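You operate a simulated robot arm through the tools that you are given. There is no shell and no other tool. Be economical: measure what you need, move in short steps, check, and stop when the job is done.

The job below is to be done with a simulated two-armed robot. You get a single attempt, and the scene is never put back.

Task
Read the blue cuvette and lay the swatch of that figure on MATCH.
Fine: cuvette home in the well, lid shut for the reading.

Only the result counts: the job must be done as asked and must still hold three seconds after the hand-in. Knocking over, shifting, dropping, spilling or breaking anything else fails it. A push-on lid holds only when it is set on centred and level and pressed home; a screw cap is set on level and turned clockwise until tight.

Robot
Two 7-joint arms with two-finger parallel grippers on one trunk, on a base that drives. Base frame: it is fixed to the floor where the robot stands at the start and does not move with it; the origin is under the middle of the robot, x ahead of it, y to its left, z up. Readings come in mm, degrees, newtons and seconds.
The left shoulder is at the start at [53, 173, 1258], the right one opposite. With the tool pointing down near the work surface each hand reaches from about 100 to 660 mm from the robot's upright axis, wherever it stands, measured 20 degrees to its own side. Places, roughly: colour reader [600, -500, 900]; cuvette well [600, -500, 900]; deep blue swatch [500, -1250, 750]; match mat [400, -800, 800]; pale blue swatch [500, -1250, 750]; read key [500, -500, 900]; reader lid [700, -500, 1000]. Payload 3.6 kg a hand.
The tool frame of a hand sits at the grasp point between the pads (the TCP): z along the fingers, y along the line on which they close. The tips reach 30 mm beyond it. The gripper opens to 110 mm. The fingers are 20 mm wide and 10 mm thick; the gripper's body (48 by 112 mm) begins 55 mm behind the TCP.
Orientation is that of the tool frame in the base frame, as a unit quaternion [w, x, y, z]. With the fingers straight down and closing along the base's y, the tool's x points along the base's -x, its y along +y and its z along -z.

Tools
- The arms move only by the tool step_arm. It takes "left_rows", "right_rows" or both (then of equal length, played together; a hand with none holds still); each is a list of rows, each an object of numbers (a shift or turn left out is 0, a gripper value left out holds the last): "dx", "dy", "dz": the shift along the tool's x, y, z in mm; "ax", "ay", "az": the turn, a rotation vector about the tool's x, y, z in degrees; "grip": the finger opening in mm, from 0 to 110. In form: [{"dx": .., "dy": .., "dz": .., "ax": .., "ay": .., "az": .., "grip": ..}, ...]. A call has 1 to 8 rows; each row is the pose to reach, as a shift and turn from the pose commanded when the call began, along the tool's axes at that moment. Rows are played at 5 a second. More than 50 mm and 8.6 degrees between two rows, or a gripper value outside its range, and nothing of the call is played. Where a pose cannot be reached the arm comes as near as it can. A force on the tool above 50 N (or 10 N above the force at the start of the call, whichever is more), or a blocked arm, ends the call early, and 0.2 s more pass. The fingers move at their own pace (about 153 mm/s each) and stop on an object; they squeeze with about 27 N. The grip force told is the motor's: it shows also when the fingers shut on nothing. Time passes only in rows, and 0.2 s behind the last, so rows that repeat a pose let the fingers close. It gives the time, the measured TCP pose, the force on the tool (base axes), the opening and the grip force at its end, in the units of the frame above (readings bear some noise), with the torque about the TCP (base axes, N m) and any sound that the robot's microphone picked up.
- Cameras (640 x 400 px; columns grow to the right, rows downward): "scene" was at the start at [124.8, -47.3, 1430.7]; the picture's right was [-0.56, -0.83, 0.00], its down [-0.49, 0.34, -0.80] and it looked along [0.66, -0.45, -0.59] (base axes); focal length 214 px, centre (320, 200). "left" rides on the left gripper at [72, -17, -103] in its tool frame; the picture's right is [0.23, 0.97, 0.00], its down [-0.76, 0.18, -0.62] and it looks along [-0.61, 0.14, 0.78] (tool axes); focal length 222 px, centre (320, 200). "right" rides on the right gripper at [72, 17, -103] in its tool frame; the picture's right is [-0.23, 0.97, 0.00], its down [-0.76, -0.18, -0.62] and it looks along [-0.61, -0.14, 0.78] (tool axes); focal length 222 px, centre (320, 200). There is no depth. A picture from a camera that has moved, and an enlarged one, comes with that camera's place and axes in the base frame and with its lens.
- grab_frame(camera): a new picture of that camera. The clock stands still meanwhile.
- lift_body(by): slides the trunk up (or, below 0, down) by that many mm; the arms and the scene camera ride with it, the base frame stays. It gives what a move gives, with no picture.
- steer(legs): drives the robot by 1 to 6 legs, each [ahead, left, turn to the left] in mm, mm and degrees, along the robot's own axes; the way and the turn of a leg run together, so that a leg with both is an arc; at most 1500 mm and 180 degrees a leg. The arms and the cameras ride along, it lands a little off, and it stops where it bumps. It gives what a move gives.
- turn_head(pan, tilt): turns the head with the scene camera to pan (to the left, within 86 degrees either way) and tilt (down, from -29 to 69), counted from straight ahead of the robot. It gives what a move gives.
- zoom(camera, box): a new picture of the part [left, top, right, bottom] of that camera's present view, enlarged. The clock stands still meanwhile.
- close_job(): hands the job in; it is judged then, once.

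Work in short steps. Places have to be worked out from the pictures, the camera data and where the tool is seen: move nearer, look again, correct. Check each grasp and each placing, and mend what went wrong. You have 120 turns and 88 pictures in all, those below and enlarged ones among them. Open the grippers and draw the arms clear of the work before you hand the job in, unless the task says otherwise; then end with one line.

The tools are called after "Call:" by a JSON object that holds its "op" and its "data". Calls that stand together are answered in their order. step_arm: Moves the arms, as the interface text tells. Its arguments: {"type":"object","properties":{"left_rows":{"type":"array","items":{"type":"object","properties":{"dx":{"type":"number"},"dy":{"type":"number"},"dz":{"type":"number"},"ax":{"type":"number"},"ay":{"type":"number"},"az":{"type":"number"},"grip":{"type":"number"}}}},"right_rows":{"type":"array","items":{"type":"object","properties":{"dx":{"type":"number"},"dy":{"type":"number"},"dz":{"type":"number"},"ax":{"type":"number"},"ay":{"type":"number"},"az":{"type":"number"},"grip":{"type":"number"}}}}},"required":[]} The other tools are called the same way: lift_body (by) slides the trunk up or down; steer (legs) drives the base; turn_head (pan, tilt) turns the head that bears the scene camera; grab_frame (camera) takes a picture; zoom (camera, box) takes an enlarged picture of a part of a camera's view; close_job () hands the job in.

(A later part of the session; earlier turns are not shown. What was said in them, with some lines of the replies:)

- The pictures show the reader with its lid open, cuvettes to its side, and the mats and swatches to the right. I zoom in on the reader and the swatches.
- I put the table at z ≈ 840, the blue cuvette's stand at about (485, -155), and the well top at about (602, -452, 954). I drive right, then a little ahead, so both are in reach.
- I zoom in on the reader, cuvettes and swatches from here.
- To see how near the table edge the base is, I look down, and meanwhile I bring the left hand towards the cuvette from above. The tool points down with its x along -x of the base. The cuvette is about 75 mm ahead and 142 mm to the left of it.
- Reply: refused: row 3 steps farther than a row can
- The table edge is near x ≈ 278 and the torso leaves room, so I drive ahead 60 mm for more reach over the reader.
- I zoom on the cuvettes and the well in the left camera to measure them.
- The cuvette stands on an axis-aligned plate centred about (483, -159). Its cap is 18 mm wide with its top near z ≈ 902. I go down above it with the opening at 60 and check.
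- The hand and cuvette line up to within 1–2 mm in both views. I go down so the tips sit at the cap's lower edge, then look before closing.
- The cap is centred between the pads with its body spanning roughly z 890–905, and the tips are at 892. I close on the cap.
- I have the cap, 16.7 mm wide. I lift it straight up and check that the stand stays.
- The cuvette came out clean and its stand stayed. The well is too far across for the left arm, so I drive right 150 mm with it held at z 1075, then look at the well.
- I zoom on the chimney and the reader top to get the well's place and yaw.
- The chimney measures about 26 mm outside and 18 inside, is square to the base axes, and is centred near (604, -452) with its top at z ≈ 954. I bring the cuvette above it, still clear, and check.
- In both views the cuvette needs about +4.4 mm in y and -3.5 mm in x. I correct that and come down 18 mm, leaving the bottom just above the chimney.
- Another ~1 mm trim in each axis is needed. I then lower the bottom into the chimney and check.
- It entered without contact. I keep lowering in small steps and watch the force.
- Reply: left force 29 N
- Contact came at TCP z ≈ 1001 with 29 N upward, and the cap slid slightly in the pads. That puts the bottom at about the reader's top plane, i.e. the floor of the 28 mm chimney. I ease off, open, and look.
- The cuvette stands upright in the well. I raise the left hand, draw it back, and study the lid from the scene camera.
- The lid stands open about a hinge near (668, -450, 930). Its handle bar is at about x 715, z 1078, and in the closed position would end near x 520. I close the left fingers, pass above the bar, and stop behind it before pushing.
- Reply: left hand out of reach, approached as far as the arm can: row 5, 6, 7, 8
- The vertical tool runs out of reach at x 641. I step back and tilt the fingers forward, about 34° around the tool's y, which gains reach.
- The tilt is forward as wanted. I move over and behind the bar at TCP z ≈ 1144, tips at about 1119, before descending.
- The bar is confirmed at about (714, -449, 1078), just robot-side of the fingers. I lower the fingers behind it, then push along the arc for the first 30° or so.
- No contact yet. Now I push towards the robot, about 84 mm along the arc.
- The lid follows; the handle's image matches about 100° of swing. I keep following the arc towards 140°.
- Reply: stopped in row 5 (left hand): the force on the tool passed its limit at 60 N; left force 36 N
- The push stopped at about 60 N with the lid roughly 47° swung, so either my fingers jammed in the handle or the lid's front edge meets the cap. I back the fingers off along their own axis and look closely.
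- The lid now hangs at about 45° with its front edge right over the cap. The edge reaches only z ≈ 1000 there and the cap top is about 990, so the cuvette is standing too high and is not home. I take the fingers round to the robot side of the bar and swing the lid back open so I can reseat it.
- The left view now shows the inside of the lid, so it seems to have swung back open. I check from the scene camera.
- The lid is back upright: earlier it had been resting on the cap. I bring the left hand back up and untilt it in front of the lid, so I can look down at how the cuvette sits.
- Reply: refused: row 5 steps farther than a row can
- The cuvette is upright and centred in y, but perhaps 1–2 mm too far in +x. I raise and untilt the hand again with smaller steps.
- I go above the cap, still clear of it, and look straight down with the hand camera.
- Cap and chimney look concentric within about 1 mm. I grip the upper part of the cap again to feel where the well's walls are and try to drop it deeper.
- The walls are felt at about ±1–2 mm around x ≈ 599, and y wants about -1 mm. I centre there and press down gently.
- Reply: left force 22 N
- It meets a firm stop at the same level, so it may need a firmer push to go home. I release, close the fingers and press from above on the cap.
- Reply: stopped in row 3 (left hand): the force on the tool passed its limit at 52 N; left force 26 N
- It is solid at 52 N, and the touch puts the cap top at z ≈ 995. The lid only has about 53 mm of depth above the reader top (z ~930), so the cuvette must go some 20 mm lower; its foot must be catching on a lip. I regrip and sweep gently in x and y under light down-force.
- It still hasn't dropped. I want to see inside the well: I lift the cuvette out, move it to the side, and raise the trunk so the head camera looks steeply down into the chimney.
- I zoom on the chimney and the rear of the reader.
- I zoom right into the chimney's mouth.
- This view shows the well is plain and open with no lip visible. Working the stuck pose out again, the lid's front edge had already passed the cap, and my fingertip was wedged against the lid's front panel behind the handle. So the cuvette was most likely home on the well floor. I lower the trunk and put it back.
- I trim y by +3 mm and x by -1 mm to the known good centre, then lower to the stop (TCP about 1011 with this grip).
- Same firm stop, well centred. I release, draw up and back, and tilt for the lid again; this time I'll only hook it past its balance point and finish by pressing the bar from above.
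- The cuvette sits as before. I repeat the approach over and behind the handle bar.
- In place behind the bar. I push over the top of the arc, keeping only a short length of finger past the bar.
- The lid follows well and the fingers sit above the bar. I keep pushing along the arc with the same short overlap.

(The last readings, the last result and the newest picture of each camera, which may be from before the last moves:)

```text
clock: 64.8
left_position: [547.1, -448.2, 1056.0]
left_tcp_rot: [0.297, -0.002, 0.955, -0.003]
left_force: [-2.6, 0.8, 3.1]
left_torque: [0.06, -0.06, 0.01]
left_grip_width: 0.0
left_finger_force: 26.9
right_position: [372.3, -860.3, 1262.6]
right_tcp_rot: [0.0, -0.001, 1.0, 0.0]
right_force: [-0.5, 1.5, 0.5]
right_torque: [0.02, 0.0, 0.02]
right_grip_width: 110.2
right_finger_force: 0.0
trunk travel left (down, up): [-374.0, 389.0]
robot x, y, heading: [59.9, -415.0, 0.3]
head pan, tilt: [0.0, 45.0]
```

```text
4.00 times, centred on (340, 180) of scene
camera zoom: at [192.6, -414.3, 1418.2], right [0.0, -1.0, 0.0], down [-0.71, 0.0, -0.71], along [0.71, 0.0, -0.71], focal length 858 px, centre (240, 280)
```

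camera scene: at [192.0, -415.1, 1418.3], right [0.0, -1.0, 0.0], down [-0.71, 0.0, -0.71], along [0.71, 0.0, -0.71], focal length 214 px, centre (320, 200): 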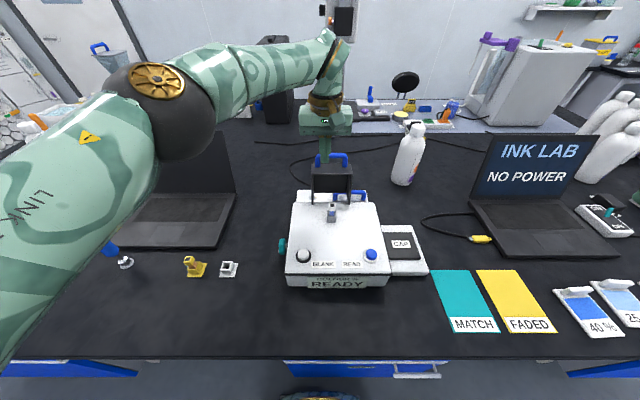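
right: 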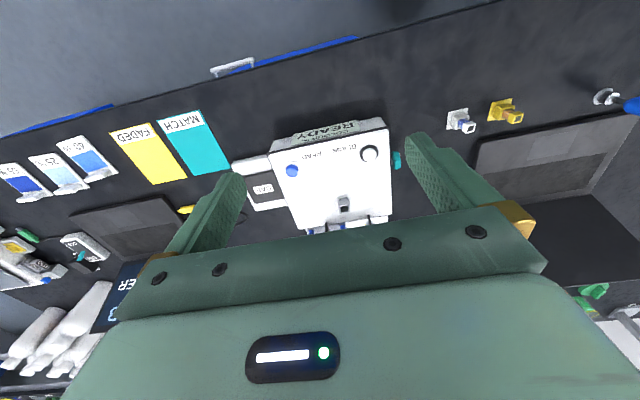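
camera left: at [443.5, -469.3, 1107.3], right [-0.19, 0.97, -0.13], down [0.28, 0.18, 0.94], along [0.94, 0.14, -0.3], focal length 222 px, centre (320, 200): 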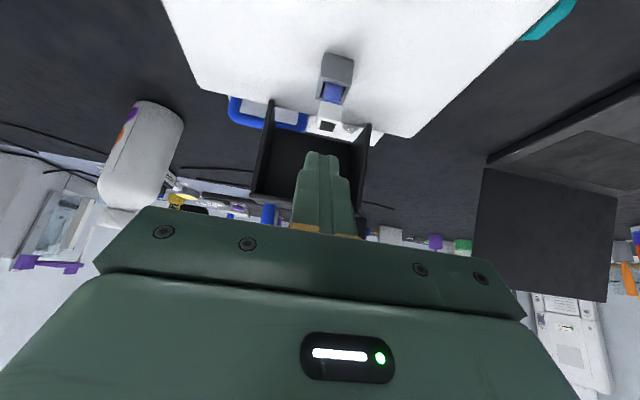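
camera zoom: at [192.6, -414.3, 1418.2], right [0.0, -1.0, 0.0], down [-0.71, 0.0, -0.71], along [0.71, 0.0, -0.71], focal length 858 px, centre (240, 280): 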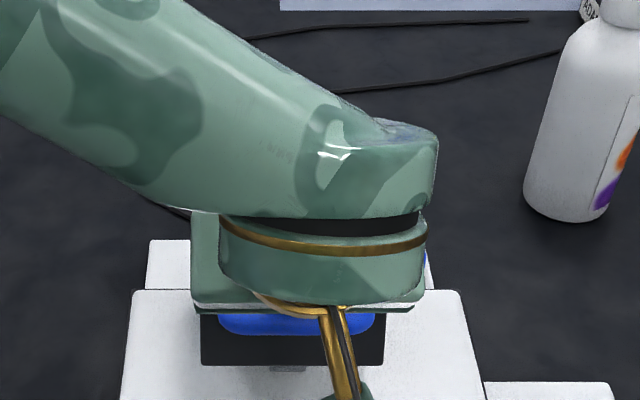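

Contact force is small and the lid is about two thirds down. I follow the rest of the arc to shut it.

Call:
{"op": "step_arm", "data": {"left_rows": [{"dx": 11.4, "dz": 4.3}, {"dx": 24.5, "dz": 9.2}, {"dx": 31.5, "dz": 13.2}, {"dx": 38.5, "dz": 17.3}, {"dx": 44, "dz": 20.8}, {"dx": 49.4, "dz": 24.3}]}}

Call:
{"op": "zoom", "data": {"camera": "scene", "box": [260, 130, 420, 290]}}

```text
clock: 66.2
left_position: [516.3, -448.9, 1009.4]
left_tcp_rot: [0.297, -0.002, 0.955, -0.003]
left_force: [-33.4, -0.1, 14.2]
left_torque: [0.03, 0.38, 0.01]
left_grip_width: 0.0
left_finger_force: 27.2
right_position: [366.0, -861.1, 1264.9]
right_tcp_rot: [0.003, -0.001, 1.0, 0.001]
right_force: [-0.6, -0.4, -0.3]
right_torque: [-0.01, 0.01, -0.01]
right_grip_width: 109.9
right_finger_force: 0.1
trunk travel left (down, up): [-374.0, 389.0]
robot x, y, heading: [60.0, -417.4, -0.0]
head pan, tilt: [0.0, 45.0]
```

```text
2.50 times, centred on (340, 210) of scene
camera zoom: at [186.6, -414.3, 1418.8], right [0.0, -1.0, 0.0], down [-0.7, 0.0, -0.71], along [0.71, 0.0, -0.7], focal length 536 px, centre (270, 175)
```

zoom: 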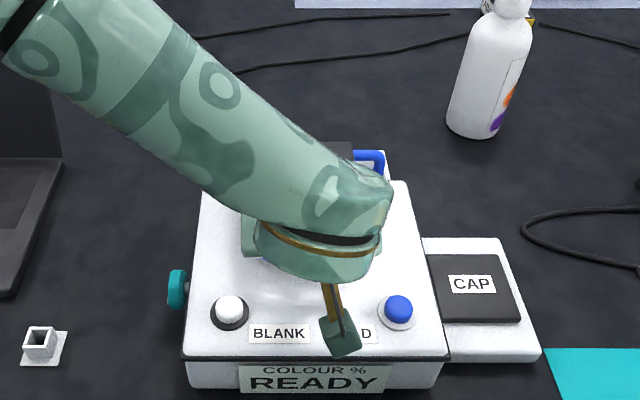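

The tool now leans on the lid's front panel (force in -x), so the lid has probably dropped shut ahead of the fingers. I withdraw along the finger axis and look.

Call:
{"op": "step_arm", "data": {"left_rows": [{"dz": -15}, {"dz": -45}, {"dz": -85}, {"dz": -125}]}}

Call:
{"op": "zoom", "data": {"camera": "scene", "box": [260, 130, 420, 290]}}

Call:
{"op": "grab_frame", "data": {"camera": "left"}}

```text
clock: 67.2
left_position: [448.1, -448.8, 1112.2]
left_tcp_rot: [0.297, -0.001, 0.955, -0.003]
left_force: [-0.9, -0.1, 0.1]
left_torque: [0.01, 0.0, -0.02]
left_grip_width: 0.1
left_finger_force: 27.1
right_position: [369.9, -859.4, 1262.1]
right_tcp_rot: [0.001, -0.001, 1.0, 0.0]
right_force: [-0.3, -0.4, -0.3]
right_torque: [-0.01, 0.01, -0.04]
right_grip_width: 109.8
right_finger_force: 0.1
trunk travel left (down, up): [-374.0, 389.0]
robot x, y, heading: [54.3, -415.0, -0.2]
head pan, tilt: [0.0, 45.0]
```

```text
2.50 times, centred on (340, 210) of scene
camera zoom: at [191.2, -414.3, 1418.4], right [0.0, -1.0, 0.0], down [-0.71, 0.0, -0.71], along [0.71, 0.0, -0.71], focal length 536 px, centre (270, 175)
```

zoom: 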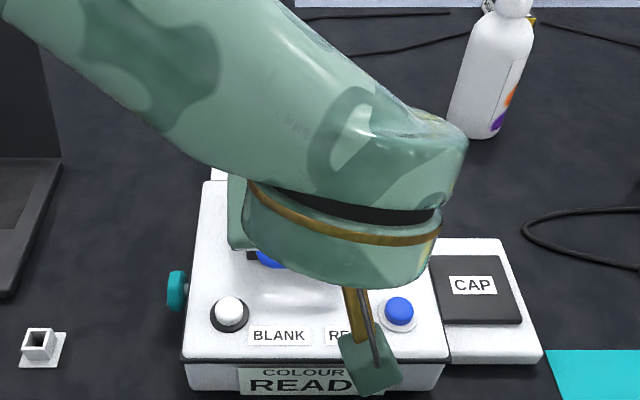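

```text
22 pictures are left
camera left: at [329.8, -464.1, 1156.3], right [-0.19, 0.97, -0.14], down [0.27, 0.18, 0.94], along [0.94, 0.14, -0.3], focal length 222 px, centre (320, 200)
```

left: 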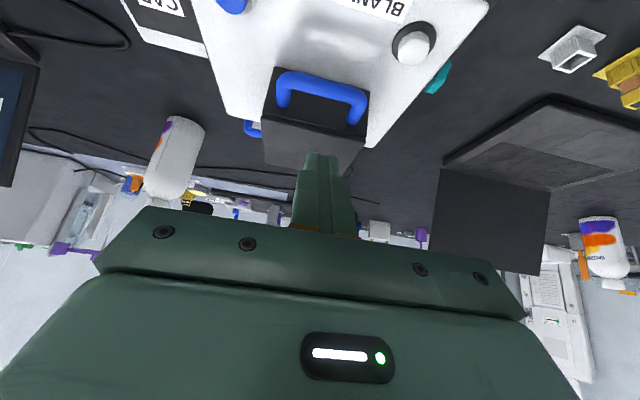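

The lid looks shut. I set the tool upright again and press lightly on top of the lid to be sure it's down.

Call:
{"op": "step_arm", "data": {"left_rows": [{"ay": 8.6}, {"ay": 17.2}, {"ay": 25.8}, {"ay": 34.3}, {"ay": 34.3}]}}

Call:
{"op": "step_arm", "data": {"left_rows": [{"dx": -45}, {"dx": -90, "dz": 20}, {"dx": -130, "dz": 40}, {"dx": -130, "dz": 60}, {"dx": -130, "dz": 70}, {"dx": -130, "dz": 77}, {"dx": -130, "dz": 83}, {"dx": -130, "dz": 88}]}}

```text
clock: 68.4
left_position: [449.7, -448.1, 1111.1]
left_tcp_rot: [0.001, 0.0, 1.0, -0.005]
left_force: [0.4, 0.9, -0.5]
left_torque: [0.01, 0.02, 0.0]
left_grip_width: 0.0
left_finger_force: 27.2
right_position: [370.3, -860.9, 1263.6]
right_tcp_rot: [0.0, -0.001, 1.0, 0.0]
right_force: [-0.3, 0.5, 0.0]
right_torque: [-0.03, 0.01, 0.02]
right_grip_width: 110.0
right_finger_force: 0.0
trunk travel left (down, up): [-374.0, 389.0]
robot x, y, heading: [61.1, -414.3, 0.2]
head pan, tilt: [0.0, 45.0]
```

```text
clock: 69.9
left_position: [580.7, -448.3, 1043.6]
left_tcp_rot: [0.007, -0.004, 1.0, -0.008]
left_force: [-13.9, 4.8, 24.2]
left_torque: [0.27, 0.65, 0.08]
left_grip_width: 0.0
left_finger_force: 27.6
right_position: [368.8, -858.7, 1264.4]
right_tcp_rot: [0.001, -0.001, 1.0, -0.001]
right_force: [-0.5, -0.1, 0.4]
right_torque: [0.02, 0.01, 0.0]
right_grip_width: 110.1
right_finger_force: 0.1
trunk travel left (down, up): [-374.0, 389.0]
robot x, y, heading: [57.9, -420.2, 0.4]
head pan, tilt: [0.0, 45.0]
stopped in row 7 (left hand): the force on the tool passed its limit at 58 N (the readings are from after the stop); the commanded pose is now the measured one
```

The lid top is firm at z ≈ 1013 at its front, above the cap's 995. I draw up and back and check that it is level.

Call:
{"op": "step_arm", "data": {"left_rows": [{"dz": -30}, {"dx": 40, "dy": 30, "dz": -60}, {"dx": 85, "dy": 60, "dz": -60}, {"dx": 120, "dy": 90, "dz": -60}, {"dx": 120, "dy": 135, "dz": -60}]}}

Call:
{"op": "zoom", "data": {"camera": "scene", "box": [260, 150, 420, 290]}}

Call:
{"op": "grab_frame", "data": {"camera": "left"}}

```text
refused: row 2 steps farther than a row can; nothing moved
```

```text
2.86 times, centred on (340, 220) of scene
camera zoom: at [189.4, -412.7, 1418.7], right [0.0, -1.0, 0.0], down [-0.71, 0.0, -0.71], along [0.71, 0.0, -0.71], focal length 613 px, centre (263, 143)
```

zoom: 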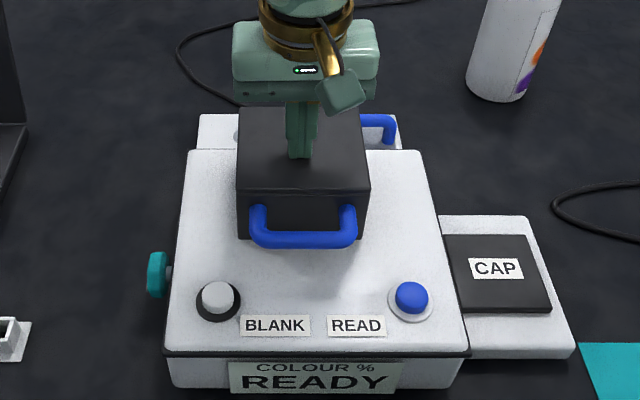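

```text
20 pictures are left
camera left: at [507.3, -462.4, 1146.6], right [-0.23, 0.97, -0.02], down [0.75, 0.19, 0.63], along [0.62, 0.13, -0.78], focal length 222 px, centre (320, 200)
```

left: 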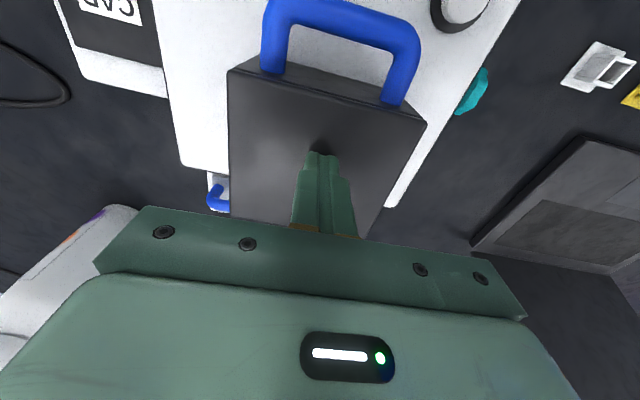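

The lid sits flat and shut. The READ key is at about (475, -544). I carry the closed left fingers over it and stop at tip z ≈ 970 before pressing.

Call:
{"op": "step_arm", "data": {"left_rows": [{"dz": -30}, {"dx": 30, "dy": -20, "dz": -50}, {"dx": 60, "dy": -50, "dz": -50}, {"dx": 90, "dy": -80, "dz": -50}, {"dx": 106, "dy": -96, "dz": -40}, {"dx": 106, "dy": -96, "dz": 0}, {"dx": 106, "dy": -96, "dz": 40}]}}

Call:
{"op": "zoom", "data": {"camera": "left", "box": [240, 60, 400, 180]}}

```text
clock: 71.5
left_position: [478.9, -546.5, 998.6]
left_tcp_rot: [0.007, -0.003, 1.0, -0.006]
left_force: [-0.4, -0.3, 0.0]
left_torque: [-0.01, 0.01, 0.02]
left_grip_width: 0.0
left_finger_force: 26.8
right_position: [372.5, -861.5, 1262.3]
right_tcp_rot: [0.0, -0.001, 1.0, 0.0]
right_force: [-0.1, 0.5, -0.6]
right_torque: [0.03, 0.02, 0.02]
right_grip_width: 109.9
right_finger_force: 0.1
trunk travel left (down, up): [-374.0, 389.0]
robot x, y, heading: [62.2, -417.5, 0.1]
head pan, tilt: [0.0, 45.0]
```

```text
3.33 times, centred on (320, 120) of left
camera zoom: at [405.5, -561.1, 1102.1], right [-0.23, 0.97, -0.02], down [0.75, 0.19, 0.63], along [0.62, 0.13, -0.78], focal length 740 px, centre (320, 467)
```

zoom: 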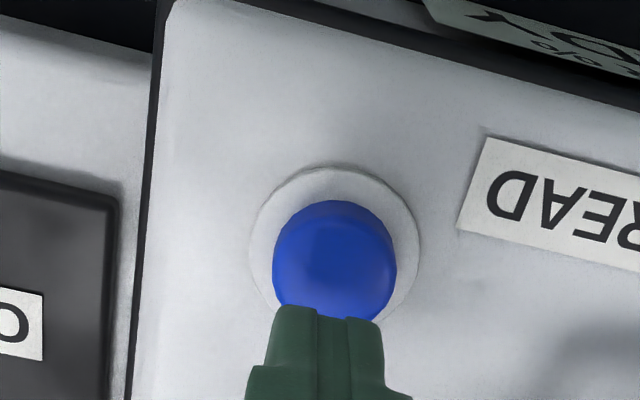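

The key centre is at about (472, -545), so I shift 6 mm back and press down slowly.

Call:
{"op": "step_arm", "data": {"left_rows": [{"dx": 6, "dy": 1, "dz": 8}, {"dx": 6, "dy": 1, "dz": 14}, {"dx": 6, "dy": 1, "dz": 18}, {"dx": 6, "dy": 1, "dz": 22}, {"dx": 6, "dy": 1, "dz": 25}, {"dx": 6, "dy": 1, "dz": 28}]}}

```text
clock: 72.9
left_position: [473.5, -544.1, 973.7]
left_tcp_rot: [0.008, -0.002, 1.0, -0.008]
left_force: [-1.8, 1.0, 24.9]
left_torque: [0.0, 0.07, -0.18]
left_grip_width: 0.0
left_finger_force: 27.3
right_position: [370.8, -860.3, 1264.7]
right_tcp_rot: [0.0, -0.001, 1.0, 0.0]
right_force: [-0.8, 0.1, 0.0]
right_torque: [-0.02, 0.02, 0.01]
right_grip_width: 110.0
right_finger_force: 0.0
trunk travel left (down, up): [-374.0, 389.0]
robot x, y, heading: [57.1, -413.8, 0.2]
head pan, tilt: [0.0, 45.0]
heard: click
```

A click at 25 N. I lift off, move the hand aside, and read the display.

Call:
{"op": "step_arm", "data": {"left_rows": [{"dz": -30}, {"dz": -75}, {"dz": -110}, {"dz": -130, "dy": 40}, {"dz": -140, "dy": 85}, {"dz": -140, "dy": 130}, {"dz": -140, "dy": 175}]}}

Call:
{"op": "zoom", "data": {"camera": "scene", "box": [260, 150, 420, 290]}}

```text
clock: 74.5
left_position: [468.1, -367.2, 1109.6]
left_tcp_rot: [0.006, -0.002, 1.0, -0.007]
left_force: [-0.3, 0.5, 1.1]
left_torque: [-0.01, -0.02, -0.01]
left_grip_width: 0.0
left_finger_force: 27.1
right_position: [371.6, -859.5, 1264.0]
right_tcp_rot: [0.0, -0.001, 1.0, -0.001]
right_force: [-0.2, 0.2, 0.0]
right_torque: [-0.01, 0.0, -0.05]
right_grip_width: 109.9
right_finger_force: 0.1
trunk travel left (down, up): [-374.0, 389.0]
robot x, y, heading: [57.9, -414.9, -0.0]
head pan, tilt: [0.0, 45.0]
```

```text
2.86 times, centred on (340, 220) of scene
camera zoom: at [192.9, -412.4, 1418.2], right [0.0, -1.0, 0.0], down [-0.71, 0.0, -0.71], along [0.71, 0.0, -0.71], focal length 613 px, centre (263, 143)
```

zoom: 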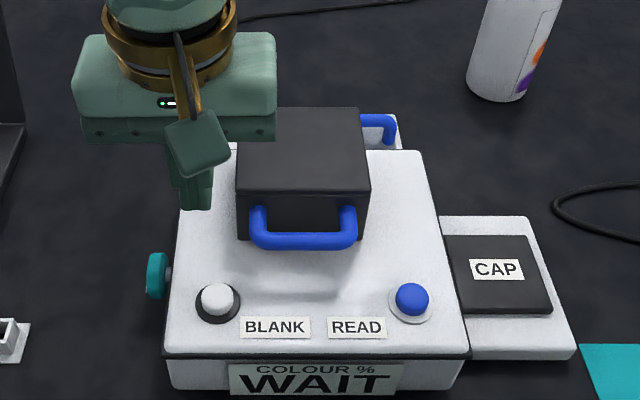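

The display says WAIT. I let time pass while I raise the left hand and bring the right hand into a ready pose, then read again.

Call:
{"op": "step_arm", "data": {"left_rows": [{"dz": -30}, {"dz": -60}, {"dz": -90}, {"dz": -120}, {"dz": -120}, {"dz": -120}, {"dz": -120}, {"dz": -120}], "right_rows": [{"dz": 20}, {"dz": 40}, {"dz": 60}, {"dz": 80}, {"dz": 80}, {"dz": 80}, {"dz": 80}, {"dz": 80}]}}

Call:
{"op": "step_arm", "data": {"left_rows": [{"dz": 0}, {"dz": 0}, {"dz": 0}, {"dz": 0}, {"dz": 0}, {"dz": 0}, {"dz": 0}, {"dz": 0}]}}

Call:
{"op": "zoom", "data": {"camera": "scene", "box": [300, 220, 420, 300]}}

```text
clock: 76.3
left_position: [470.6, -367.3, 1225.2]
left_tcp_rot: [0.008, -0.002, 1.0, -0.006]
left_force: [1.1, 0.3, -0.2]
left_torque: [0.01, 0.03, -0.01]
left_grip_width: 0.0
left_finger_force: 26.9
right_position: [371.6, -859.0, 1182.6]
right_tcp_rot: [0.0, -0.001, 1.0, 0.0]
right_force: [0.4, 0.4, 0.3]
right_torque: [0.01, 0.01, 0.01]
right_grip_width: 109.9
right_finger_force: 0.1
trunk travel left (down, up): [-374.0, 389.0]
robot x, y, heading: [59.6, -414.3, 0.1]
head pan, tilt: [0.0, 45.0]
```

```text
clock: 78.1
left_position: [470.4, -366.7, 1227.0]
left_tcp_rot: [0.007, -0.002, 1.0, -0.006]
left_force: [0.3, -1.0, -0.7]
left_torque: [-0.02, 0.0, 0.0]
left_grip_width: 0.0
left_finger_force: 27.1
right_position: [372.1, -860.3, 1183.6]
right_tcp_rot: [0.0, 0.0, 1.0, 0.0]
right_force: [0.1, 0.0, -0.8]
right_torque: [-0.01, -0.01, -0.03]
right_grip_width: 110.2
right_finger_force: 0.1
trunk travel left (down, up): [-374.0, 389.0]
robot x, y, heading: [57.3, -415.0, -0.1]
head pan, tilt: [0.0, 45.0]
```

```text
5.00 times, centred on (360, 260) of scene
camera zoom: at [193.2, -414.2, 1418.1], right [0.0, -1.0, 0.0], down [-0.71, 0.0, -0.71], along [0.71, 0.0, -0.71], focal length 1072 px, centre (120, -100)
```

zoom: 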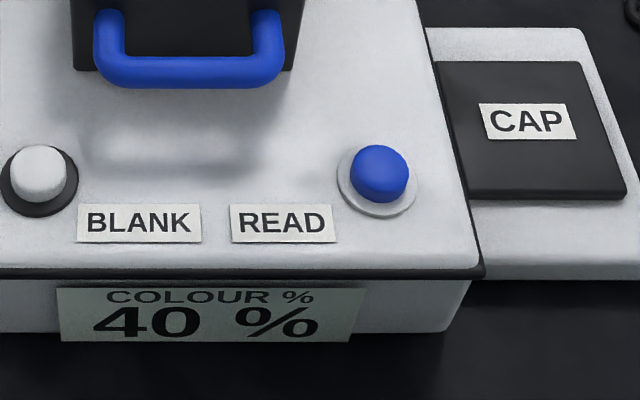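

The reading is 40 %. I drive right 550 mm to work on the 40 % swatch and the MATCH mat with the right hand, and look down at them.

Call:
{"op": "steer", "data": {"legs": [[0, -550, 0]]}}

Call:
{"op": "turn_head", "data": {"pan": 0, "tilt": 60}}

Call:
{"op": "grab_frame", "data": {"camera": "scene"}}

```text
clock: 81.3
left_position: [473.3, -922.4, 1226.9]
left_tcp_rot: [0.007, -0.009, 1.0, -0.006]
left_force: [0.5, -0.2, 0.1]
left_torque: [0.02, 0.0, 0.01]
left_grip_width: 0.0
left_finger_force: 26.6
right_position: [381.7, -1415.5, 1184.1]
right_tcp_rot: [0.0, -0.007, 1.0, 0.0]
right_force: [-0.4, 0.6, 0.9]
right_torque: [-0.02, 0.04, 0.0]
right_grip_width: 109.9
right_finger_force: 0.0
trunk travel left (down, up): [-374.0, 389.0]
robot x, y, heading: [62.2, -974.5, 1.0]
head pan, tilt: [0.0, 45.0]
```

```text
clock: 82.0
left_position: [474.7, -921.2, 1226.3]
left_tcp_rot: [0.007, -0.009, 1.0, -0.007]
left_force: [0.3, -0.3, 0.2]
left_torque: [0.02, 0.0, 0.03]
left_grip_width: 0.0
left_finger_force: 26.8
right_position: [380.1, -1415.2, 1183.1]
right_tcp_rot: [0.0, -0.007, 1.0, 0.0]
right_force: [-0.1, 0.3, 0.1]
right_torque: [0.01, 0.01, -0.02]
right_grip_width: 110.2
right_finger_force: 0.1
trunk travel left (down, up): [-374.0, 389.0]
robot x, y, heading: [66.7, -977.9, 0.6]
head pan, tilt: [0.0, 60.0]
```

```text
16 pictures are left
camera scene: at [183.1, -972.2, 1398.7], right [0.01, -1.0, 0.0], down [-0.87, -0.01, -0.5], along [0.5, 0.01, -0.87], focal length 214 px, centre (320, 200)
```

scene: 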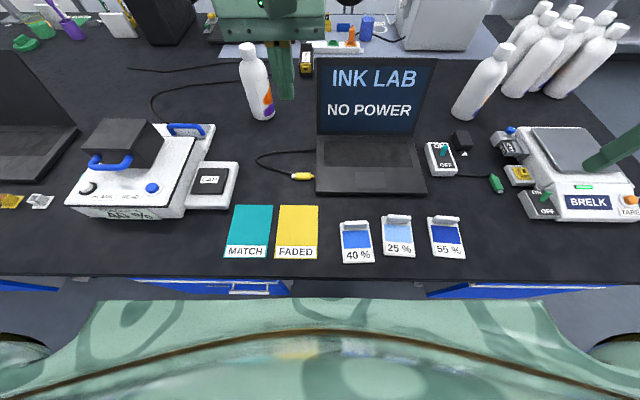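

The swatches and the mat are in view: the 40 % swatch is centred near (375, -1065) with a raised tab at its far end near x ≈ 424. MATCH is centred near (407, -772). I bring the right hand over, well above it.

Call:
{"op": "step_arm", "data": {"right_rows": [{"dy": 45}, {"dy": 90}, {"dy": 135}, {"dy": 180, "dz": 10}, {"dy": 225, "dz": 30}, {"dy": 265, "dz": 55}, {"dy": 305, "dz": 80}, {"dy": 345, "dz": 100}]}}

Call:
{"op": "grab_frame", "data": {"camera": "right"}}

```text
clock: 83.8
left_position: [476.6, -921.3, 1225.8]
left_tcp_rot: [0.007, -0.008, 1.0, -0.006]
left_force: [0.2, -0.4, 0.1]
left_torque: [0.01, 0.0, 0.0]
left_grip_width: 0.0
left_finger_force: 27.3
right_position: [379.6, -1080.8, 1088.6]
right_tcp_rot: [0.001, -0.006, 1.0, 0.0]
right_force: [0.2, 0.5, -0.2]
right_torque: [0.02, 0.0, -0.03]
right_grip_width: 110.1
right_finger_force: 0.0
right hand out of reach, approached as far as the arm can: row 8
trunk travel left (down, up): [-374.0, 389.0]
robot x, y, heading: [63.6, -978.8, 1.0]
head pan, tilt: [0.0, 60.0]
```

```text
15 pictures are left
camera right: at [305.6, -1066.3, 1191.8], right [0.21, 0.98, 0.0], down [0.76, -0.17, 0.62], along [0.61, -0.13, -0.78], focal length 222 px, centre (320, 200)
```

right: 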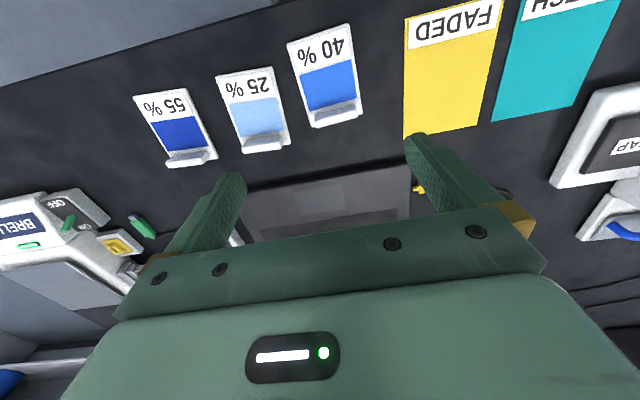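

The right arm is cramped this close in. I'll drive left 120 mm so the swatch lies more to its right, after zooming in on the tab's shape.

Call:
{"op": "zoom", "data": {"camera": "right", "box": [270, 10, 390, 140]}}

Call:
{"op": "steer", "data": {"legs": [[0, 120, -1]]}}

```text
3.08 times, centred on (330, 75) of right
camera zoom: at [305.6, -1066.3, 1191.8], right [0.21, 0.98, 0.0], down [0.76, -0.17, 0.62], along [0.61, -0.13, -0.78], focal length 684 px, centre (289, 585)
```

zoom: 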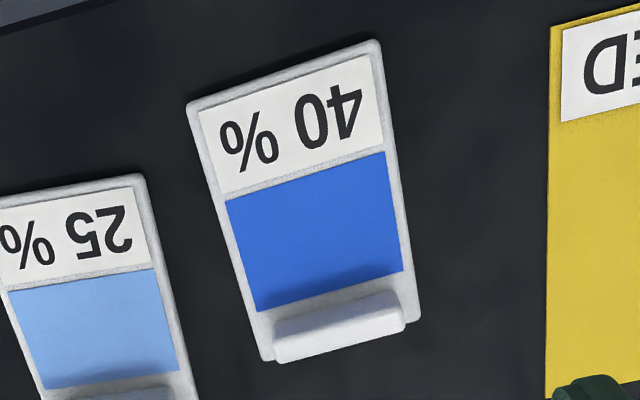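

```text
clock: 85.1
left_position: [473.4, -807.3, 1227.8]
left_tcp_rot: [0.008, 0.0, 1.0, -0.007]
left_force: [0.0, 1.1, -0.2]
left_torque: [0.0, 0.0, 0.02]
left_grip_width: 0.1
left_finger_force: 27.0
right_position: [374.8, -965.0, 1088.3]
right_tcp_rot: [0.001, 0.002, 1.0, -0.001]
right_force: [0.9, -0.3, -0.4]
right_torque: [-0.03, -0.01, 0.01]
right_grip_width: 110.0
right_finger_force: 0.0
trunk travel left (down, up): [-374.0, 389.0]
robot x, y, heading: [61.1, -854.8, -0.1]
head pan, tilt: [0.0, 60.0]
```

The tab is an upright bar about 60 mm wide along y and about 10 mm thick, centred near (418, -1064), with the swatch yawed about +2.7°. I move above it while turning the right hand so the fingers close along x.

Call:
{"op": "step_arm", "data": {"right_rows": [{"dy": -15, "az": 8.5}, {"dy": -30, "az": 17}, {"dx": -10, "dy": -45, "az": 25.5}, {"dx": -20, "dy": -60, "az": 34, "dz": 10}, {"dx": -30, "dy": -75, "az": 42.5, "dz": 20}, {"dx": -43, "dy": -90, "az": 51, "dz": 30}, {"dx": -43, "dy": -99.5, "az": 59.5, "dz": 40}, {"dx": -43, "dy": -99.5, "az": 68, "dz": 50, "grip": 60}]}}

Call:
{"op": "step_arm", "data": {"right_rows": [{"az": 8.5, "dz": 10}, {"az": 17, "dz": 20}, {"az": 19.3, "dz": 40}, {"az": 19.3, "dz": 60}, {"az": 19.3, "dz": 60}]}}

Call:
{"op": "grab_frame", "data": {"camera": "right"}}

```text
clock: 86.9
left_position: [475.3, -808.6, 1227.3]
left_tcp_rot: [0.006, 0.0, 1.0, -0.007]
left_force: [0.4, 0.0, 0.5]
left_torque: [0.0, -0.04, 0.01]
left_grip_width: 0.0
left_finger_force: 27.1
right_position: [416.8, -1066.4, 1036.9]
right_tcp_rot: [0.0, 0.561, 0.828, -0.001]
right_force: [0.3, 1.0, -0.8]
right_torque: [-0.03, 0.02, -0.01]
right_grip_width: 59.9
right_finger_force: 0.0
trunk travel left (down, up): [-374.0, 389.0]
robot x, y, heading: [60.0, -856.4, -0.3]
head pan, tilt: [0.0, 60.0]
```

```text
clock: 88.1
left_position: [474.0, -807.5, 1226.5]
left_tcp_rot: [0.007, 0.0, 1.0, -0.008]
left_force: [-0.4, 1.0, 0.2]
left_torque: [-0.02, 0.02, 0.03]
left_grip_width: 0.1
left_finger_force: 27.0
right_position: [430.6, -1082.5, 984.7]
right_tcp_rot: [-0.004, 0.69, 0.724, 0.001]
right_force: [-0.2, 1.2, -0.1]
right_torque: [0.0, 0.01, -0.02]
right_grip_width: 60.2
right_finger_force: 0.0
right hand out of reach, approached as far as the arm can: row 2, 3, 4, 5
trunk travel left (down, up): [-374.0, 389.0]
robot x, y, heading: [62.6, -855.6, -0.1]
head pan, tilt: [0.0, 60.0]
```

```text
13 pictures are left
camera right: at [443.5, -1012.5, 1089.6], right [0.98, -0.18, -0.01], down [-0.14, -0.77, 0.62], along [-0.12, -0.61, -0.78], focal length 222 px, centre (320, 200)
```

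right: 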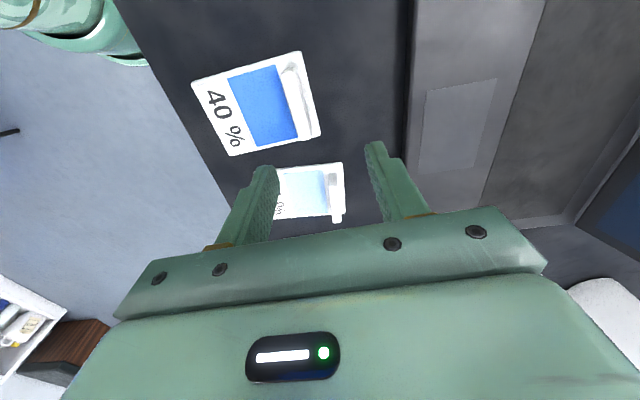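

The orientation is right, but the pose is at the arm's inner limit. I back the base off a little, 30 mm back and 60 mm left, so the hand works further out, then re-aim.

Call:
{"op": "steer", "data": {"legs": [[-30, 60, 0]]}}

Call:
{"op": "step_arm", "data": {"right_rows": [{"dx": 0, "dy": 0, "dz": 0}]}}

```text
clock: 89.1
left_position: [443.3, -745.5, 1226.0]
left_tcp_rot: [0.008, 0.0, 1.0, -0.008]
left_force: [0.1, 0.4, 0.5]
left_torque: [-0.02, 0.0, 0.01]
left_grip_width: 0.0
left_finger_force: 26.7
right_position: [401.4, -1021.9, 985.9]
right_tcp_rot: [-0.003, 0.691, 0.723, -0.001]
right_force: [-0.1, 0.3, -0.4]
right_torque: [-0.02, -0.01, -0.01]
right_grip_width: 60.1
right_finger_force: 0.0
trunk travel left (down, up): [-374.0, 389.0]
robot x, y, heading: [34.0, -793.6, -0.1]
head pan, tilt: [0.0, 60.0]
```

```text
clock: 89.5
left_position: [443.8, -747.5, 1226.6]
left_tcp_rot: [0.006, 0.001, 1.0, -0.006]
left_force: [-0.2, -0.4, -1.0]
left_torque: [0.01, -0.02, 0.0]
left_grip_width: 0.0
left_finger_force: 27.7
right_position: [401.6, -1023.5, 984.6]
right_tcp_rot: [-0.003, 0.691, 0.723, 0.0]
right_force: [0.7, -0.3, -0.2]
right_torque: [0.02, -0.01, -0.01]
right_grip_width: 60.3
right_finger_force: 0.1
trunk travel left (down, up): [-374.0, 389.0]
robot x, y, heading: [31.1, -794.0, -0.3]
head pan, tilt: [0.0, 60.0]
```

The pose is held exactly. I move above the tab, at z ≈ 950, and zoom in.

Call:
{"op": "step_arm", "data": {"right_rows": [{"dx": -20, "dy": 6, "dz": 10}, {"dx": -41.6, "dy": 11.5, "dz": 25}, {"dx": -41.6, "dy": 11.5, "dz": 35}, {"dx": -41.6, "dy": 11.5, "dz": 35}]}}

Call:
{"op": "zoom", "data": {"camera": "right", "box": [200, 60, 440, 210]}}

```text
clock: 90.5
left_position: [445.1, -748.7, 1227.4]
left_tcp_rot: [0.008, 0.0, 1.0, -0.007]
left_force: [-0.1, 0.0, -0.2]
left_torque: [0.0, 0.0, 0.04]
left_grip_width: 0.0
left_finger_force: 26.5
right_position: [413.8, -1064.3, 951.6]
right_tcp_rot: [-0.004, 0.691, 0.723, 0.0]
right_force: [0.3, 0.5, -0.5]
right_torque: [-0.01, -0.01, 0.0]
right_grip_width: 60.2
right_finger_force: 0.0
trunk travel left (down, up): [-374.0, 389.0]
robot x, y, heading: [33.8, -796.3, -0.3]
head pan, tilt: [0.0, 60.0]
```

```text
2.67 times, centred on (320, 135) of right
camera zoom: at [426.7, -993.4, 1054.8], right [0.98, -0.18, -0.01], down [-0.14, -0.77, 0.62], along [-0.12, -0.61, -0.78], focal length 592 px, centre (320, 373)
```

zoom: 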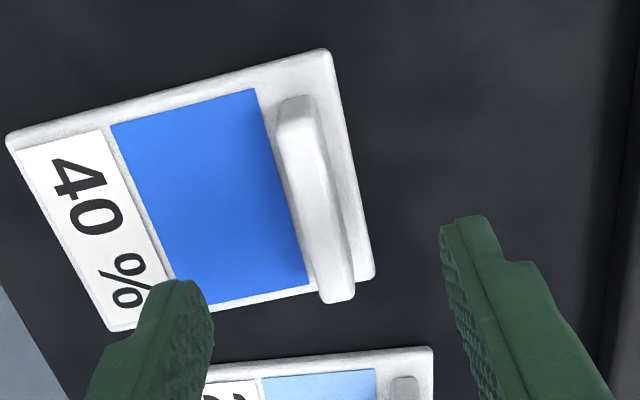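

The tab top is at about (410, -1068), z ≈ 868, and about 12 mm thick. I trim and descend so the tips stop about 5 mm above the swatch plate, then close.

Call:
{"op": "step_arm", "data": {"right_rows": [{"dx": -3.3, "dy": -3.7, "dz": 20, "grip": 44}, {"dx": -3.3, "dy": -3.7, "dz": 45}, {"dx": -3.3, "dy": -3.7, "dz": 60}, {"dx": -3.3, "dy": -3.7, "dz": 67}, {"dx": -3.3, "dy": -3.7, "dz": 67}]}}

Call:
{"op": "step_arm", "data": {"right_rows": [{"grip": 25}, {"grip": 8}, {"grip": 5}, {"grip": 5}, {"grip": 5}]}}

Call:
{"op": "zoom", "data": {"camera": "right", "box": [200, 60, 440, 210]}}

```text
clock: 91.7
left_position: [442.6, -747.5, 1228.3]
left_tcp_rot: [0.008, 0.001, 1.0, -0.008]
left_force: [-0.5, -0.4, -0.4]
left_torque: [-0.01, 0.04, -0.01]
left_grip_width: 0.0
left_finger_force: 26.9
right_position: [411.5, -1063.9, 889.1]
right_tcp_rot: [0.002, 0.69, 0.723, 0.003]
right_force: [-6.5, -4.2, 43.8]
right_torque: [-0.21, 1.39, 0.14]
right_grip_width: 47.7
right_finger_force: 3.6
trunk travel left (down, up): [-374.0, 389.0]
robot x, y, heading: [28.2, -794.4, -0.4]
head pan, tilt: [0.0, 60.0]
stopped in row 5 (right hand): the force on the tool passed its limit at 57 N (the readings are from after the stop); the commanded pose is now the measured one
```

```text
clock: 92.2
left_position: [441.6, -748.0, 1227.3]
left_tcp_rot: [0.007, 0.002, 1.0, -0.007]
left_force: [0.4, -0.2, -1.1]
left_torque: [0.0, 0.01, -0.03]
left_grip_width: 0.0
left_finger_force: 27.3
right_position: [411.9, -1064.8, 886.8]
right_tcp_rot: [0.001, 0.69, 0.724, 0.003]
right_force: [-4.8, -0.3, 39.3]
right_torque: [-0.11, 0.78, 0.01]
right_grip_width: 21.6
right_finger_force: 13.5
trunk travel left (down, up): [-374.0, 389.0]
robot x, y, heading: [27.7, -799.2, -0.1]
head pan, tilt: [0.0, 60.0]
stopped in row 2 (right hand): the force on the tool passed its limit at 67 N (the readings are from after the stop); the commanded pose is now the measured one
```

```text
2.67 times, centred on (320, 135) of right
camera zoom: at [423.8, -993.0, 991.7], right [0.98, -0.18, 0.0], down [-0.14, -0.77, 0.62], along [-0.11, -0.61, -0.79], focal length 592 px, centre (320, 373)
```

zoom: 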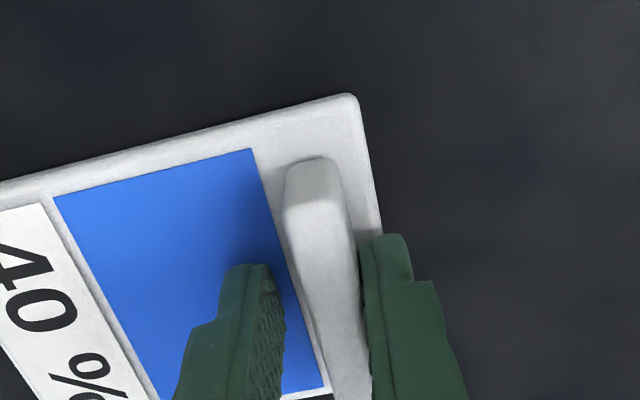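

My tips touched the plate, which is at about z 858. I raise 6 mm, open, shift 5 mm towards +x to centre on the tab, and close again.

Call:
{"op": "step_arm", "data": {"right_rows": [{"dz": -6, "grip": 34}, {"dz": -6, "dy": 3, "grip": 34}, {"dz": -6, "dy": 5, "grip": 34}, {"dz": -5, "dy": 5, "grip": 34}]}}

Call:
{"op": "step_arm", "data": {"right_rows": [{"grip": 20}, {"grip": 8}, {"grip": 6}, {"grip": 6}, {"grip": 6}]}}

Call:
{"op": "zoom", "data": {"camera": "right", "box": [200, 60, 440, 210]}}

```text
clock: 93.2
left_position: [444.1, -748.2, 1227.3]
left_tcp_rot: [0.007, 0.001, 1.0, -0.006]
left_force: [0.5, 0.2, 0.0]
left_torque: [-0.01, 0.0, -0.01]
left_grip_width: 0.1
left_finger_force: 27.0
right_position: [416.9, -1065.0, 890.2]
right_tcp_rot: [-0.001, 0.69, 0.724, 0.0]
right_force: [-0.3, -0.7, -0.4]
right_torque: [-0.01, -0.01, 0.0]
right_grip_width: 34.2
right_finger_force: 0.0
trunk travel left (down, up): [-374.0, 389.0]
robot x, y, heading: [33.3, -797.0, 0.0]
head pan, tilt: [0.0, 60.0]
```

```text
clock: 94.3
left_position: [445.2, -748.6, 1226.1]
left_tcp_rot: [0.007, 0.001, 1.0, -0.007]
left_force: [0.1, 0.1, -0.7]
left_torque: [0.03, 0.0, 0.03]
left_grip_width: 0.0
left_finger_force: 26.8
right_position: [418.2, -1065.4, 890.5]
right_tcp_rot: [-0.001, 0.69, 0.724, 0.001]
right_force: [0.1, -0.3, -0.4]
right_torque: [-0.02, -0.01, 0.01]
right_grip_width: 11.0
right_finger_force: 26.8
trunk travel left (down, up): [-374.0, 389.0]
robot x, y, heading: [29.7, -799.7, -0.4]
head pan, tilt: [0.0, 60.0]
```

```text
2.67 times, centred on (320, 135) of right
camera zoom: at [429.7, -994.2, 994.1], right [0.98, -0.18, 0.0], down [-0.14, -0.77, 0.62], along [-0.11, -0.61, -0.78], focal length 592 px, centre (320, 373)
```

zoom: 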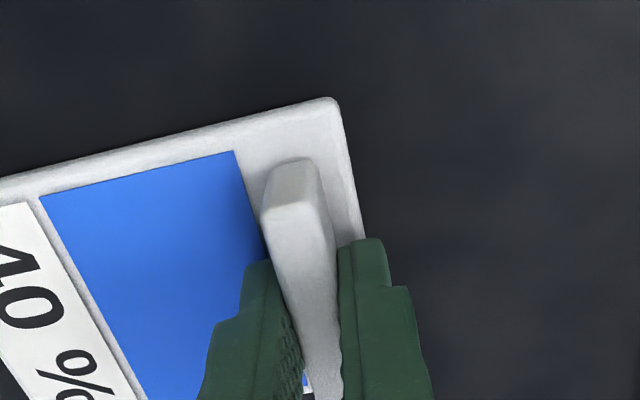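

The tab is held at 11 mm. I lift the swatch 80 mm and check the hold.

Call:
{"op": "step_arm", "data": {"right_rows": [{"dz": -8}, {"dz": -25}, {"dz": -50}, {"dz": -80}, {"dz": -80}]}}

Call:
{"op": "steer", "data": {"legs": [[36, 292, 0]]}}

Call:
{"op": "turn_head", "data": {"pan": -35, "tilt": 55}}

Call:
{"op": "zoom", "data": {"camera": "scene", "box": [200, 80, 520, 280]}}

```text
clock: 95.5
left_position: [444.4, -748.6, 1227.0]
left_tcp_rot: [0.005, 0.002, 1.0, -0.006]
left_force: [-0.8, -0.2, -0.5]
left_torque: [-0.03, 0.04, -0.01]
left_grip_width: 0.0
left_finger_force: 27.3
right_position: [416.8, -1064.7, 970.0]
right_tcp_rot: [-0.001, 0.69, 0.723, 0.001]
right_force: [0.3, -0.1, 0.5]
right_torque: [0.03, -0.01, 0.0]
right_grip_width: 11.6
right_finger_force: 27.0
trunk travel left (down, up): [-374.0, 389.0]
robot x, y, heading: [34.8, -797.3, -0.2]
head pan, tilt: [0.0, 60.0]
```

```text
clock: 97.6
left_position: [471.4, -462.7, 1227.0]
left_tcp_rot: [0.007, 0.012, 1.0, -0.006]
left_force: [0.2, 0.3, -0.6]
left_torque: [-0.02, 0.0, -0.01]
left_grip_width: 0.0
left_finger_force: 26.9
right_position: [437.4, -777.6, 968.9]
right_tcp_rot: [0.0, 0.698, 0.716, 0.002]
right_force: [-1.3, 0.2, -0.8]
right_torque: [-0.01, -0.05, 0.04]
right_grip_width: 11.1
right_finger_force: 27.0
trunk travel left (down, up): [-374.0, 389.0]
robot x, y, heading: [59.8, -500.3, -1.7]
head pan, tilt: [0.0, 60.0]
```

```text
clock: 98.6
left_position: [472.6, -463.1, 1227.5]
left_tcp_rot: [0.007, 0.013, 1.0, -0.008]
left_force: [0.2, 0.4, -0.1]
left_torque: [-0.01, -0.02, -0.02]
left_grip_width: 0.4
left_finger_force: 27.5
right_position: [437.7, -778.3, 969.9]
right_tcp_rot: [-0.001, 0.699, 0.715, 0.002]
right_force: [-1.2, -0.3, 0.0]
right_torque: [0.01, 0.01, 0.01]
right_grip_width: 11.5
right_finger_force: 27.1
trunk travel left (down, up): [-374.0, 389.0]
robot x, y, heading: [61.4, -501.5, -1.5]
head pan, tilt: [-35.0, 55.0]
```

```text
2.00 times, centred on (360, 180) of scene
camera zoom: at [169.8, -543.6, 1404.7], right [-0.6, -0.8, 0.0], down [-0.66, 0.49, -0.57], along [0.46, -0.34, -0.82], focal length 429 px, centre (240, 240)
```

zoom: 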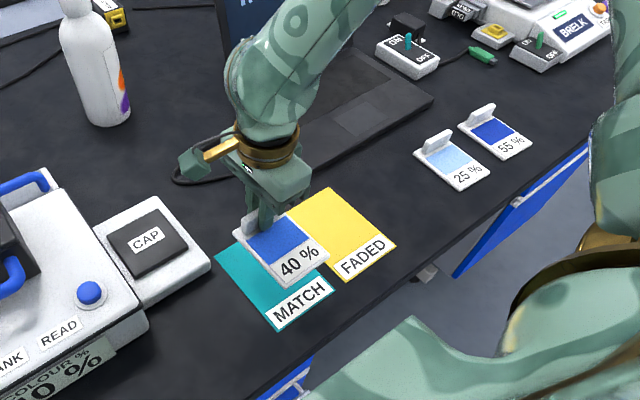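

The swatch is held over MATCH. The mat spans x 328–482, y -830 to -724, and the swatch centre is about (392, -779). I shift 12 mm ahead and lower it gently.

Call:
{"op": "step_arm", "data": {"right_rows": [{"dy": 12, "dz": 20}, {"dy": 12, "dz": 45}, {"dy": 12, "dz": 65}, {"dy": 12, "dz": 73}, {"dy": 12, "dz": 76}, {"dy": 12, "dz": 78}]}}

```text
clock: 100.0
left_position: [472.6, -464.6, 1225.7]
left_tcp_rot: [0.007, 0.012, 1.0, -0.007]
left_force: [-0.1, -0.2, -1.0]
left_torque: [-0.02, 0.0, -0.03]
left_grip_width: 0.2
left_finger_force: 26.7
right_position: [450.0, -777.8, 890.3]
right_tcp_rot: [-0.001, 0.698, 0.716, 0.001]
right_force: [1.0, 0.5, 0.0]
right_torque: [0.03, 0.01, 0.02]
right_grip_width: 11.3
right_finger_force: 26.7
trunk travel left (down, up): [-374.0, 389.0]
robot x, y, heading: [57.0, -503.5, -1.0]
head pan, tilt: [-35.0, 55.0]
```

There is no contact force yet, so I lower in 1 mm steps.

Call:
{"op": "step_arm", "data": {"right_rows": [{"dz": 0.7}, {"dz": 1.4}, {"dz": 2}, {"dz": 2}]}}

```text
clock: 101.0
left_position: [472.1, -463.7, 1228.7]
left_tcp_rot: [0.007, 0.012, 1.0, -0.007]
left_force: [0.1, 0.4, 0.4]
left_torque: [-0.02, 0.0, 0.01]
left_grip_width: 0.1
left_finger_force: 26.8
right_position: [451.0, -778.5, 889.4]
right_tcp_rot: [0.0, 0.698, 0.716, 0.002]
right_force: [-0.5, 0.1, 1.1]
right_torque: [0.02, -0.01, 0.01]
right_grip_width: 11.3
right_finger_force: 27.2
trunk travel left (down, up): [-374.0, 389.0]
robot x, y, heading: [58.8, -498.1, -1.3]
head pan, tilt: [-35.0, 55.0]
```

Call:
{"op": "step_arm", "data": {"right_rows": [{"dz": 1}, {"dz": 2}, {"dz": 2}]}}

```text
clock: 101.8
left_position: [470.5, -463.2, 1228.4]
left_tcp_rot: [0.007, 0.013, 1.0, -0.007]
left_force: [-0.1, 0.3, 0.7]
left_torque: [0.03, 0.03, -0.01]
left_grip_width: 0.1
left_finger_force: 26.8
right_position: [450.2, -778.8, 889.2]
right_tcp_rot: [0.001, 0.699, 0.715, 0.003]
right_force: [-1.2, -2.9, 21.4]
right_torque: [-0.05, 0.16, 0.0]
right_grip_width: 11.6
right_finger_force: 27.2
trunk travel left (down, up): [-374.0, 389.0]
robot x, y, heading: [58.0, -503.2, -1.6]
head pan, tilt: [-35.0, 55.0]
```

It is down on the mat at 21 N. I ease off, open, and draw the hand straight up.

Call:
{"op": "step_arm", "data": {"right_rows": [{"dz": -2}, {"dz": -2, "grip": 22}, {"dz": -2, "grip": 36}, {"dz": -2, "grip": 40}, {"dz": -30}, {"dz": -75}, {"dz": -120}, {"dz": -160}]}}

Call:
{"op": "zoom", "data": {"camera": "scene", "box": [200, 80, 520, 280]}}

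```text
clock: 103.6
left_position: [471.2, -463.2, 1228.2]
left_tcp_rot: [0.007, 0.012, 1.0, -0.006]
left_force: [-0.2, -0.5, 0.2]
left_torque: [0.01, 0.01, 0.0]
left_grip_width: 0.0
left_finger_force: 27.1
right_position: [447.3, -777.7, 1048.2]
right_tcp_rot: [-0.001, 0.698, 0.716, 0.001]
right_force: [0.0, 0.0, 0.4]
right_torque: [-0.01, -0.03, 0.0]
right_grip_width: 39.9
right_finger_force: 0.1
trunk travel left (down, up): [-374.0, 389.0]
robot x, y, heading: [61.3, -501.6, -1.8]
head pan, tilt: [-35.0, 55.0]
```

```text
2.00 times, centred on (360, 180) of scene
camera zoom: at [169.0, -543.3, 1404.8], right [-0.6, -0.8, 0.0], down [-0.66, 0.49, -0.57], along [0.46, -0.34, -0.82], focal length 429 px, centre (240, 240)
```

zoom: 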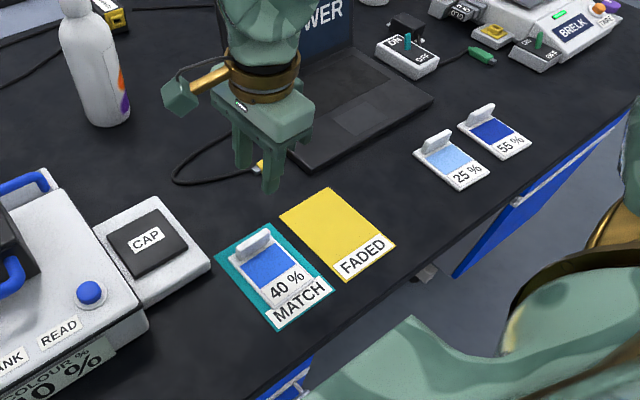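

The 40 % swatch lies flat inside MATCH, and nothing else has moved. I open both grippers and draw the arms up and clear.

Call:
{"op": "step_arm", "data": {"left_rows": [{"dz": -10, "grip": 60}, {"dz": -20, "grip": 100}, {"dz": -30}, {"dz": -30, "dx": 40}, {"dz": -30, "dx": 80}], "right_rows": [{"dz": -30, "grip": 80}, {"dz": -60, "grip": 100}, {"dz": -90}, {"dz": -120}, {"dz": -150}]}}

Call:
{"op": "turn_head", "data": {"pan": -5, "tilt": 50}}

Call:
{"op": "grab_frame", "data": {"camera": "scene"}}

```text
clock: 104.8
left_position: [390.1, -461.0, 1257.0]
left_tcp_rot: [0.007, 0.011, 1.0, -0.007]
left_force: [-0.1, 0.4, -0.1]
left_torque: [-0.01, -0.04, 0.02]
left_grip_width: 100.1
left_finger_force: 0.1
right_position: [449.2, -780.4, 1199.8]
right_tcp_rot: [0.0, 0.698, 0.716, 0.001]
right_force: [-0.2, 0.1, 0.3]
right_torque: [-0.01, 0.01, -0.02]
right_grip_width: 100.2
right_finger_force: 0.1
trunk travel left (down, up): [-374.0, 389.0]
robot x, y, heading: [58.6, -500.4, -1.5]
head pan, tilt: [-35.0, 55.0]
```

```text
clock: 105.8
left_position: [392.2, -461.9, 1257.0]
left_tcp_rot: [0.007, 0.012, 1.0, -0.007]
left_force: [-0.1, -0.3, 0.0]
left_torque: [-0.01, -0.04, -0.01]
left_grip_width: 100.1
left_finger_force: 0.0
right_position: [448.6, -780.1, 1197.9]
right_tcp_rot: [0.0, 0.698, 0.716, 0.002]
right_force: [0.0, -0.1, -0.2]
right_torque: [0.0, 0.02, 0.0]
right_grip_width: 99.9
right_finger_force: 0.1
trunk travel left (down, up): [-374.0, 389.0]
robot x, y, heading: [57.3, -502.5, -1.6]
head pan, tilt: [-5.0, 50.0]
```

```text
7 pictures are left
camera scene: at [188.2, -509.5, 1411.2], right [-0.12, -0.99, 0.0], down [-0.76, 0.09, -0.64], along [0.64, -0.07, -0.77], focal length 214 px, centre (320, 200)
```

scene: 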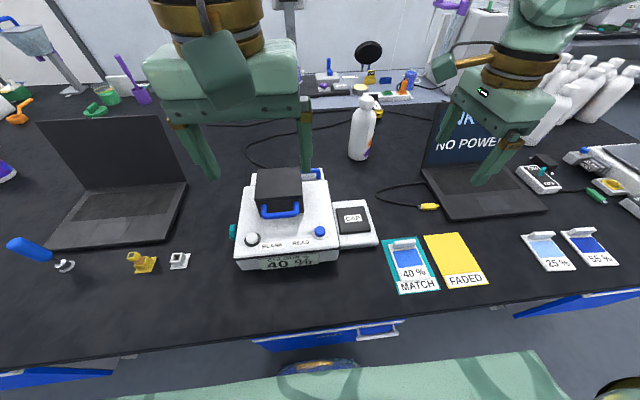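

Everything is in place: the lid is shut, the display shows 40 %, the 40 % swatch is on MATCH, and the arms are clear and open. I hand the job in.

Call:
{"op": "close_job", "data": {}}

```text
The job is handed in.
```

The blue cuvette read 40 % with the lid shut, and the 40 % swatch now lies flat on MATCH; the cuvette stopped firmly at the bottom of the well, which I took as home. The cuvette is still in the well, both grippers are open and the arms are clear.
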